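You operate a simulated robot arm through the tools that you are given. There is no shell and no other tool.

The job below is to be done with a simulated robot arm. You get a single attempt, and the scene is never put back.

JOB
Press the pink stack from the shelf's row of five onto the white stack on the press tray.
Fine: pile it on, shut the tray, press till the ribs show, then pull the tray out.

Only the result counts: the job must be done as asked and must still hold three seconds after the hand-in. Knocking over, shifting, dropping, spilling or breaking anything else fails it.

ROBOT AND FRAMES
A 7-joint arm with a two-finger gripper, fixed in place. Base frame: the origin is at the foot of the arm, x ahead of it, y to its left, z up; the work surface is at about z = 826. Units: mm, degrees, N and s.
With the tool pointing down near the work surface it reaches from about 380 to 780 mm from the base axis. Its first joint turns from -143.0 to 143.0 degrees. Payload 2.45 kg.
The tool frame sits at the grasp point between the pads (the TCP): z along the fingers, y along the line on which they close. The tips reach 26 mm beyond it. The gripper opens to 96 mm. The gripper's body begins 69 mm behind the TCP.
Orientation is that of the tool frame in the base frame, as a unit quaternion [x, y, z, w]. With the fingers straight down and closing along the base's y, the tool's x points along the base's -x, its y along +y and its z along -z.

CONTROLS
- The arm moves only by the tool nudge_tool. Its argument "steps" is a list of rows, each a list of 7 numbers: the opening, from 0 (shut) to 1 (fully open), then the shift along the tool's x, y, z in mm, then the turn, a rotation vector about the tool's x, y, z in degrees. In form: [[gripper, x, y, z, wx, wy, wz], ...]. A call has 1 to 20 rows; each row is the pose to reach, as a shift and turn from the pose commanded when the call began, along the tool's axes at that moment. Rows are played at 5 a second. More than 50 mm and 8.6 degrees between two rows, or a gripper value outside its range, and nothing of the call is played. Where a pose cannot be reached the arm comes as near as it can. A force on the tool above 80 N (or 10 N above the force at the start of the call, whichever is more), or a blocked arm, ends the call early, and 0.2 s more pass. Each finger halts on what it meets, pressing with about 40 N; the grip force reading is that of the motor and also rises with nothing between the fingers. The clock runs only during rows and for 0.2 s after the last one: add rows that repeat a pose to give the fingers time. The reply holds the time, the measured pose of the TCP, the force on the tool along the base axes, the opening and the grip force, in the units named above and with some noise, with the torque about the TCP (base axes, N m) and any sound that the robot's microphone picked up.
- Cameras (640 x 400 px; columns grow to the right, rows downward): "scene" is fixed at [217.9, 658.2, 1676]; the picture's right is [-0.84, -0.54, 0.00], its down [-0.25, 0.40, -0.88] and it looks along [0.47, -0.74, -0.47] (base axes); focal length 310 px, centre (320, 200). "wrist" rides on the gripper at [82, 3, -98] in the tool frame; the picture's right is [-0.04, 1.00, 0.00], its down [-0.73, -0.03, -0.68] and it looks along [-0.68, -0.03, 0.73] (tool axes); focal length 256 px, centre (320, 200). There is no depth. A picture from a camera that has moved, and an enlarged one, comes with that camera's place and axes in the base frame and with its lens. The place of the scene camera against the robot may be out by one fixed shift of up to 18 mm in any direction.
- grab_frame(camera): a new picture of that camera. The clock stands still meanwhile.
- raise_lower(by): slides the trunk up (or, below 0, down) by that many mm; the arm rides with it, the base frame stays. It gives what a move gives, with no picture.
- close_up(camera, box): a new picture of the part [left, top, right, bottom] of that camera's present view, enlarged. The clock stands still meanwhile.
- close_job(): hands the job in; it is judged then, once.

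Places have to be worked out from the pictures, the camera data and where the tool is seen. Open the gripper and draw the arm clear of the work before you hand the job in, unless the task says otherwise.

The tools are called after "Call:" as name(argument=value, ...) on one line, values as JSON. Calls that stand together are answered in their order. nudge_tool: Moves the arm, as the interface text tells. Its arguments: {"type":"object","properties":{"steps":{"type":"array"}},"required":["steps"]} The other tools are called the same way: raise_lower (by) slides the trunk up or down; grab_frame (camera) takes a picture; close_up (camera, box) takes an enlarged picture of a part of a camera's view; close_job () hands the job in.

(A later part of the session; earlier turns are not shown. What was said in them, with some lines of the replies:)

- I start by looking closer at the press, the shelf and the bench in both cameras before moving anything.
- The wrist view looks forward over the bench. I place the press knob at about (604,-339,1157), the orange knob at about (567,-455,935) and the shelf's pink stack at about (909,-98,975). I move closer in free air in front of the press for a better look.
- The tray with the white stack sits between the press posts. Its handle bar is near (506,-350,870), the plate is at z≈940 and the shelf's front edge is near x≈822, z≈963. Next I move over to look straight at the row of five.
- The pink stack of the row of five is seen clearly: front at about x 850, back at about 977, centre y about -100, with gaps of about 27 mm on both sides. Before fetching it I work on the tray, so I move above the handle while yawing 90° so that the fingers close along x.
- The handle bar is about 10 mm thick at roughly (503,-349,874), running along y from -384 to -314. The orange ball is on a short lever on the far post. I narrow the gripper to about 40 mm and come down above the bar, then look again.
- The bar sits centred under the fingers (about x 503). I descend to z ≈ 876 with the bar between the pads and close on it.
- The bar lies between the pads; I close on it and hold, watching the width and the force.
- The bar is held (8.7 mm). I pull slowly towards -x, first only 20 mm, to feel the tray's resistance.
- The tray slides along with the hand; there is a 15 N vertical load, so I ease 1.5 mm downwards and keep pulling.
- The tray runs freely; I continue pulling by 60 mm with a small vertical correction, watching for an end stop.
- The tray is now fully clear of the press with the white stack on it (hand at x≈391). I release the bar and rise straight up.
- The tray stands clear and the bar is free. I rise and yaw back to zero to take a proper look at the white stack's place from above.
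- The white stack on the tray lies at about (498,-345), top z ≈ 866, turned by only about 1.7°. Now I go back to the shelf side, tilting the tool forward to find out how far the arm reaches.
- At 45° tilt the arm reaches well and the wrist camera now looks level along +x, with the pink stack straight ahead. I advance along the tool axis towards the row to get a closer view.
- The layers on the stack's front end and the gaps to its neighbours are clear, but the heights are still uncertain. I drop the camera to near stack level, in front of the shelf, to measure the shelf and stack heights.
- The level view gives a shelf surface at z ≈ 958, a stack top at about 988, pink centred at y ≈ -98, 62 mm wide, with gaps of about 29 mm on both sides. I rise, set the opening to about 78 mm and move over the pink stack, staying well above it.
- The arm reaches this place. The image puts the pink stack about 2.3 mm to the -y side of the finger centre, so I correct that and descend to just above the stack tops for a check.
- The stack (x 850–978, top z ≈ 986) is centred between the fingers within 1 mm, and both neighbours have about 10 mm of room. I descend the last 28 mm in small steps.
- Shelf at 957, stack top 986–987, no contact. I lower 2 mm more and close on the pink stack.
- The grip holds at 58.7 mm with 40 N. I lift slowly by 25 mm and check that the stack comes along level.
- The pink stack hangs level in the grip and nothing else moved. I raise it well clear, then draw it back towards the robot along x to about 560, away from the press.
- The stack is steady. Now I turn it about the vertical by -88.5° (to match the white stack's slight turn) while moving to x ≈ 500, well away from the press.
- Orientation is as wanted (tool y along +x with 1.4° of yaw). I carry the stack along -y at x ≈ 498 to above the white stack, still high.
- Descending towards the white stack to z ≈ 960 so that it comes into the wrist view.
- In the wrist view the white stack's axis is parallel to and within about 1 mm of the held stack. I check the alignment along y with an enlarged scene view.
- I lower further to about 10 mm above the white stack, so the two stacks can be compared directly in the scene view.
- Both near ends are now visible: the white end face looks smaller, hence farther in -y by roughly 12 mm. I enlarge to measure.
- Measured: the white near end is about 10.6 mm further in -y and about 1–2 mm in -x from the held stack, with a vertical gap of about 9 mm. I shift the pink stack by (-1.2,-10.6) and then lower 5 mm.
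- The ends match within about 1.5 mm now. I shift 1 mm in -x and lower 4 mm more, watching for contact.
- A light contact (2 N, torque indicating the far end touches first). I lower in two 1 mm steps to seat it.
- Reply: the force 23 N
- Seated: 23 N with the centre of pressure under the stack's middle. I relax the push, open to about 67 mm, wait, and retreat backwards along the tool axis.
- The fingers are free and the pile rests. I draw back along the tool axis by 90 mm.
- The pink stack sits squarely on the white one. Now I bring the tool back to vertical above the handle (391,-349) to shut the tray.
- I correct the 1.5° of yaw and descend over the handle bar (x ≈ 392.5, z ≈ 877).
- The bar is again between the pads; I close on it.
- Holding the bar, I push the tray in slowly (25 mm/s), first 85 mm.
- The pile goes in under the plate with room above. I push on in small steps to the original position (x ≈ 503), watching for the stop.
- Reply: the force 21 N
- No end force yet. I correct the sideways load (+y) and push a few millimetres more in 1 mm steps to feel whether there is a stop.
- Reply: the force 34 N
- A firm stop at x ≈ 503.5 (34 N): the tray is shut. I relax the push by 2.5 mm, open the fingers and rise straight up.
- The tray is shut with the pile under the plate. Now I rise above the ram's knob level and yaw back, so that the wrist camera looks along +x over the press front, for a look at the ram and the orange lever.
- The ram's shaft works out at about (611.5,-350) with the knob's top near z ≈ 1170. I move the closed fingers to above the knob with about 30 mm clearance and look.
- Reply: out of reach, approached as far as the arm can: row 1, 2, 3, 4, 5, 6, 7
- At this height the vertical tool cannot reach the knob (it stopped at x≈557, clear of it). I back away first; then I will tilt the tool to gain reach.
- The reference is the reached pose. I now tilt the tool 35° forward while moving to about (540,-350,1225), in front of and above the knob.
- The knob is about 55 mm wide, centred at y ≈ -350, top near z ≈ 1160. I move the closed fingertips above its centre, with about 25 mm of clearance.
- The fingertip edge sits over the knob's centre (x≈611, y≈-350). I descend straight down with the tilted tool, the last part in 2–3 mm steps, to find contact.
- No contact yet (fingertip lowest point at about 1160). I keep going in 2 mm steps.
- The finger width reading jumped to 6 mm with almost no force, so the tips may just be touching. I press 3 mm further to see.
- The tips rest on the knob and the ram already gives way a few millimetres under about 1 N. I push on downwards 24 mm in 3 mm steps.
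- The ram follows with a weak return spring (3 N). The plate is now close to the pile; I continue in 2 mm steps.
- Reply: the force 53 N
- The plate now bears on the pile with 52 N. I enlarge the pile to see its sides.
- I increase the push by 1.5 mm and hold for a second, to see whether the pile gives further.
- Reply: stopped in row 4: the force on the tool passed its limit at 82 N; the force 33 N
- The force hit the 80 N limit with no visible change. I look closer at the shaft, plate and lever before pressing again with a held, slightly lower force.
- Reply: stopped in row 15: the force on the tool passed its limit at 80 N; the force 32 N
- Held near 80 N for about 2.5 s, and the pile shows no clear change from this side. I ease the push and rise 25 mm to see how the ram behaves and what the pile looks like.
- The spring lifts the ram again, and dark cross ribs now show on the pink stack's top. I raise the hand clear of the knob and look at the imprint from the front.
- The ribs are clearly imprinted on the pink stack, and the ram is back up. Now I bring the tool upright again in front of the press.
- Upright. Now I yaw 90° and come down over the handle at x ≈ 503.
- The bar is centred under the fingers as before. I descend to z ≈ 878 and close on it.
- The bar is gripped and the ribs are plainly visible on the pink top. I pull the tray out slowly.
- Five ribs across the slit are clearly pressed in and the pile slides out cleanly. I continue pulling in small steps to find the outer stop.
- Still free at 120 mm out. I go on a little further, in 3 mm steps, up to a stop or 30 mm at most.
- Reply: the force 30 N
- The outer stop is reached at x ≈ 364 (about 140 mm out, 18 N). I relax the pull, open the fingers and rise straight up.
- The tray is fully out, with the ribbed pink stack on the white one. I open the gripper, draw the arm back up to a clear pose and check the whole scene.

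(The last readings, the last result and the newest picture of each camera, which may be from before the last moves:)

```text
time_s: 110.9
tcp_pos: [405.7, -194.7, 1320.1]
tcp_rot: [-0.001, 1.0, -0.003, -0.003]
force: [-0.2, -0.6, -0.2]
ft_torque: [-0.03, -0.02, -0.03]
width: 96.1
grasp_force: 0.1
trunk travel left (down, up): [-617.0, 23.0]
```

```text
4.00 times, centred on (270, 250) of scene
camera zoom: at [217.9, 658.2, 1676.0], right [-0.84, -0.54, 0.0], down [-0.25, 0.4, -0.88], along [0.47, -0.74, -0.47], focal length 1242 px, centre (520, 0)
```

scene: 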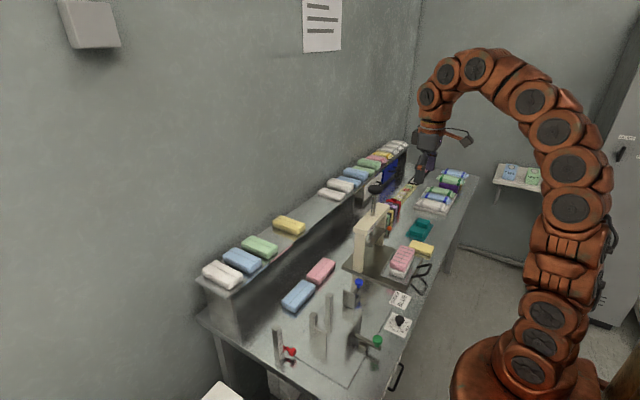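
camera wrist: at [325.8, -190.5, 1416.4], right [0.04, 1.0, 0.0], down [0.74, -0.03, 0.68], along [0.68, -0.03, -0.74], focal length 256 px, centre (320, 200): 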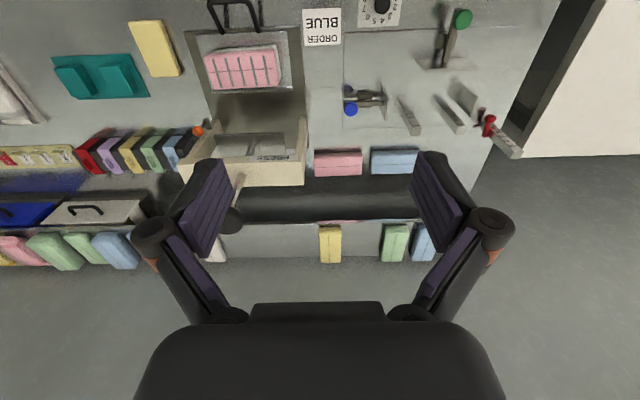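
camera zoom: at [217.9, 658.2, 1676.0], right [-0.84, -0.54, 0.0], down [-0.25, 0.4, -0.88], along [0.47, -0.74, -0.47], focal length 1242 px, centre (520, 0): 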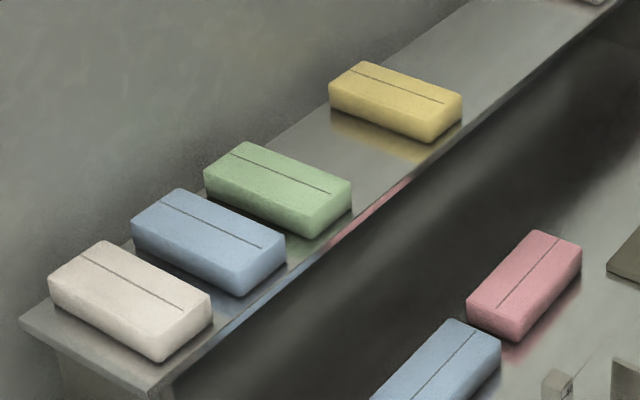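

The neighbours on the shelf and everything else are where they were. One last enlarged check of the pile from above.

Call:
close_up(camera="wrist", box=[170, 0, 330, 100])

Call:
close_up(camera="scene", box=[375, 235, 435, 285])

```text
4.00 times, centred on (250, 50) of wrist
camera zoom: at [325.8, -190.5, 1416.4], right [0.04, 1.0, 0.0], down [0.74, -0.03, 0.68], along [0.68, -0.03, -0.74], focal length 1024 px, centre (600, 800)
```

zoom: 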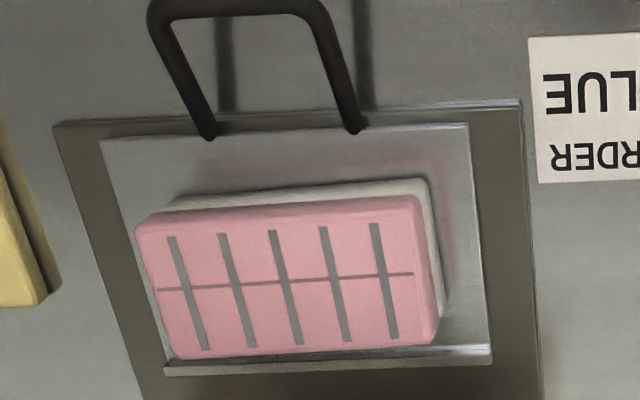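

```text
8.00 times, centred on (405, 260) of scene
camera zoom: at [217.9, 658.2, 1676.0], right [-0.84, -0.54, 0.0], down [-0.25, 0.4, -0.88], along [0.47, -0.74, -0.47], focal length 2484 px, centre (-360, -280)
```

zoom: 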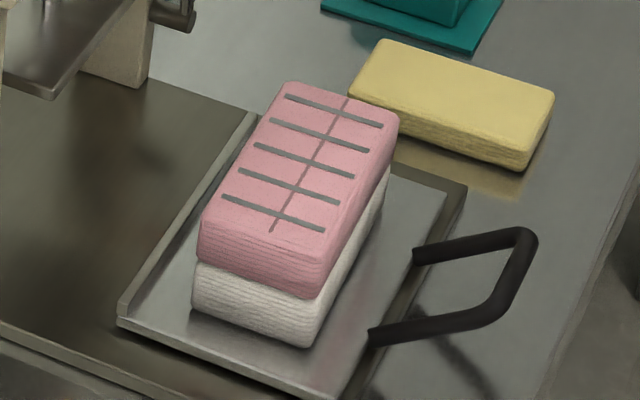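

The pile lies squarely on the tray with all five ribs showing. The tray is pulled out to its stop, the ram is up, the gripper is open and the arm is clear, so I hand the job in.

Call:
close_job()

```text
The job is handed in.
```

The pink stack from the shelf's row of five is pressed onto the white stack, and the job is handed in. I haven't received the verdict.

- **Pile:** the pink stack sits squarely on the white one, and the two ends lined up to within about 2 mm before I set it down.
- **Pressing:** I shut the tray to its stop and pushed the ram down to about 80 N. Five ribs now show across the pink stack's top, and the ram has sprung back up.
- **Tray:** it is pulled out to its outer stop, about 140 mm, with the pile still in place.
- **Surroundings:** in the last pictures the other shelf stacks and the bench items were where they started. The gripper is open and the arm is back near its starting pose.
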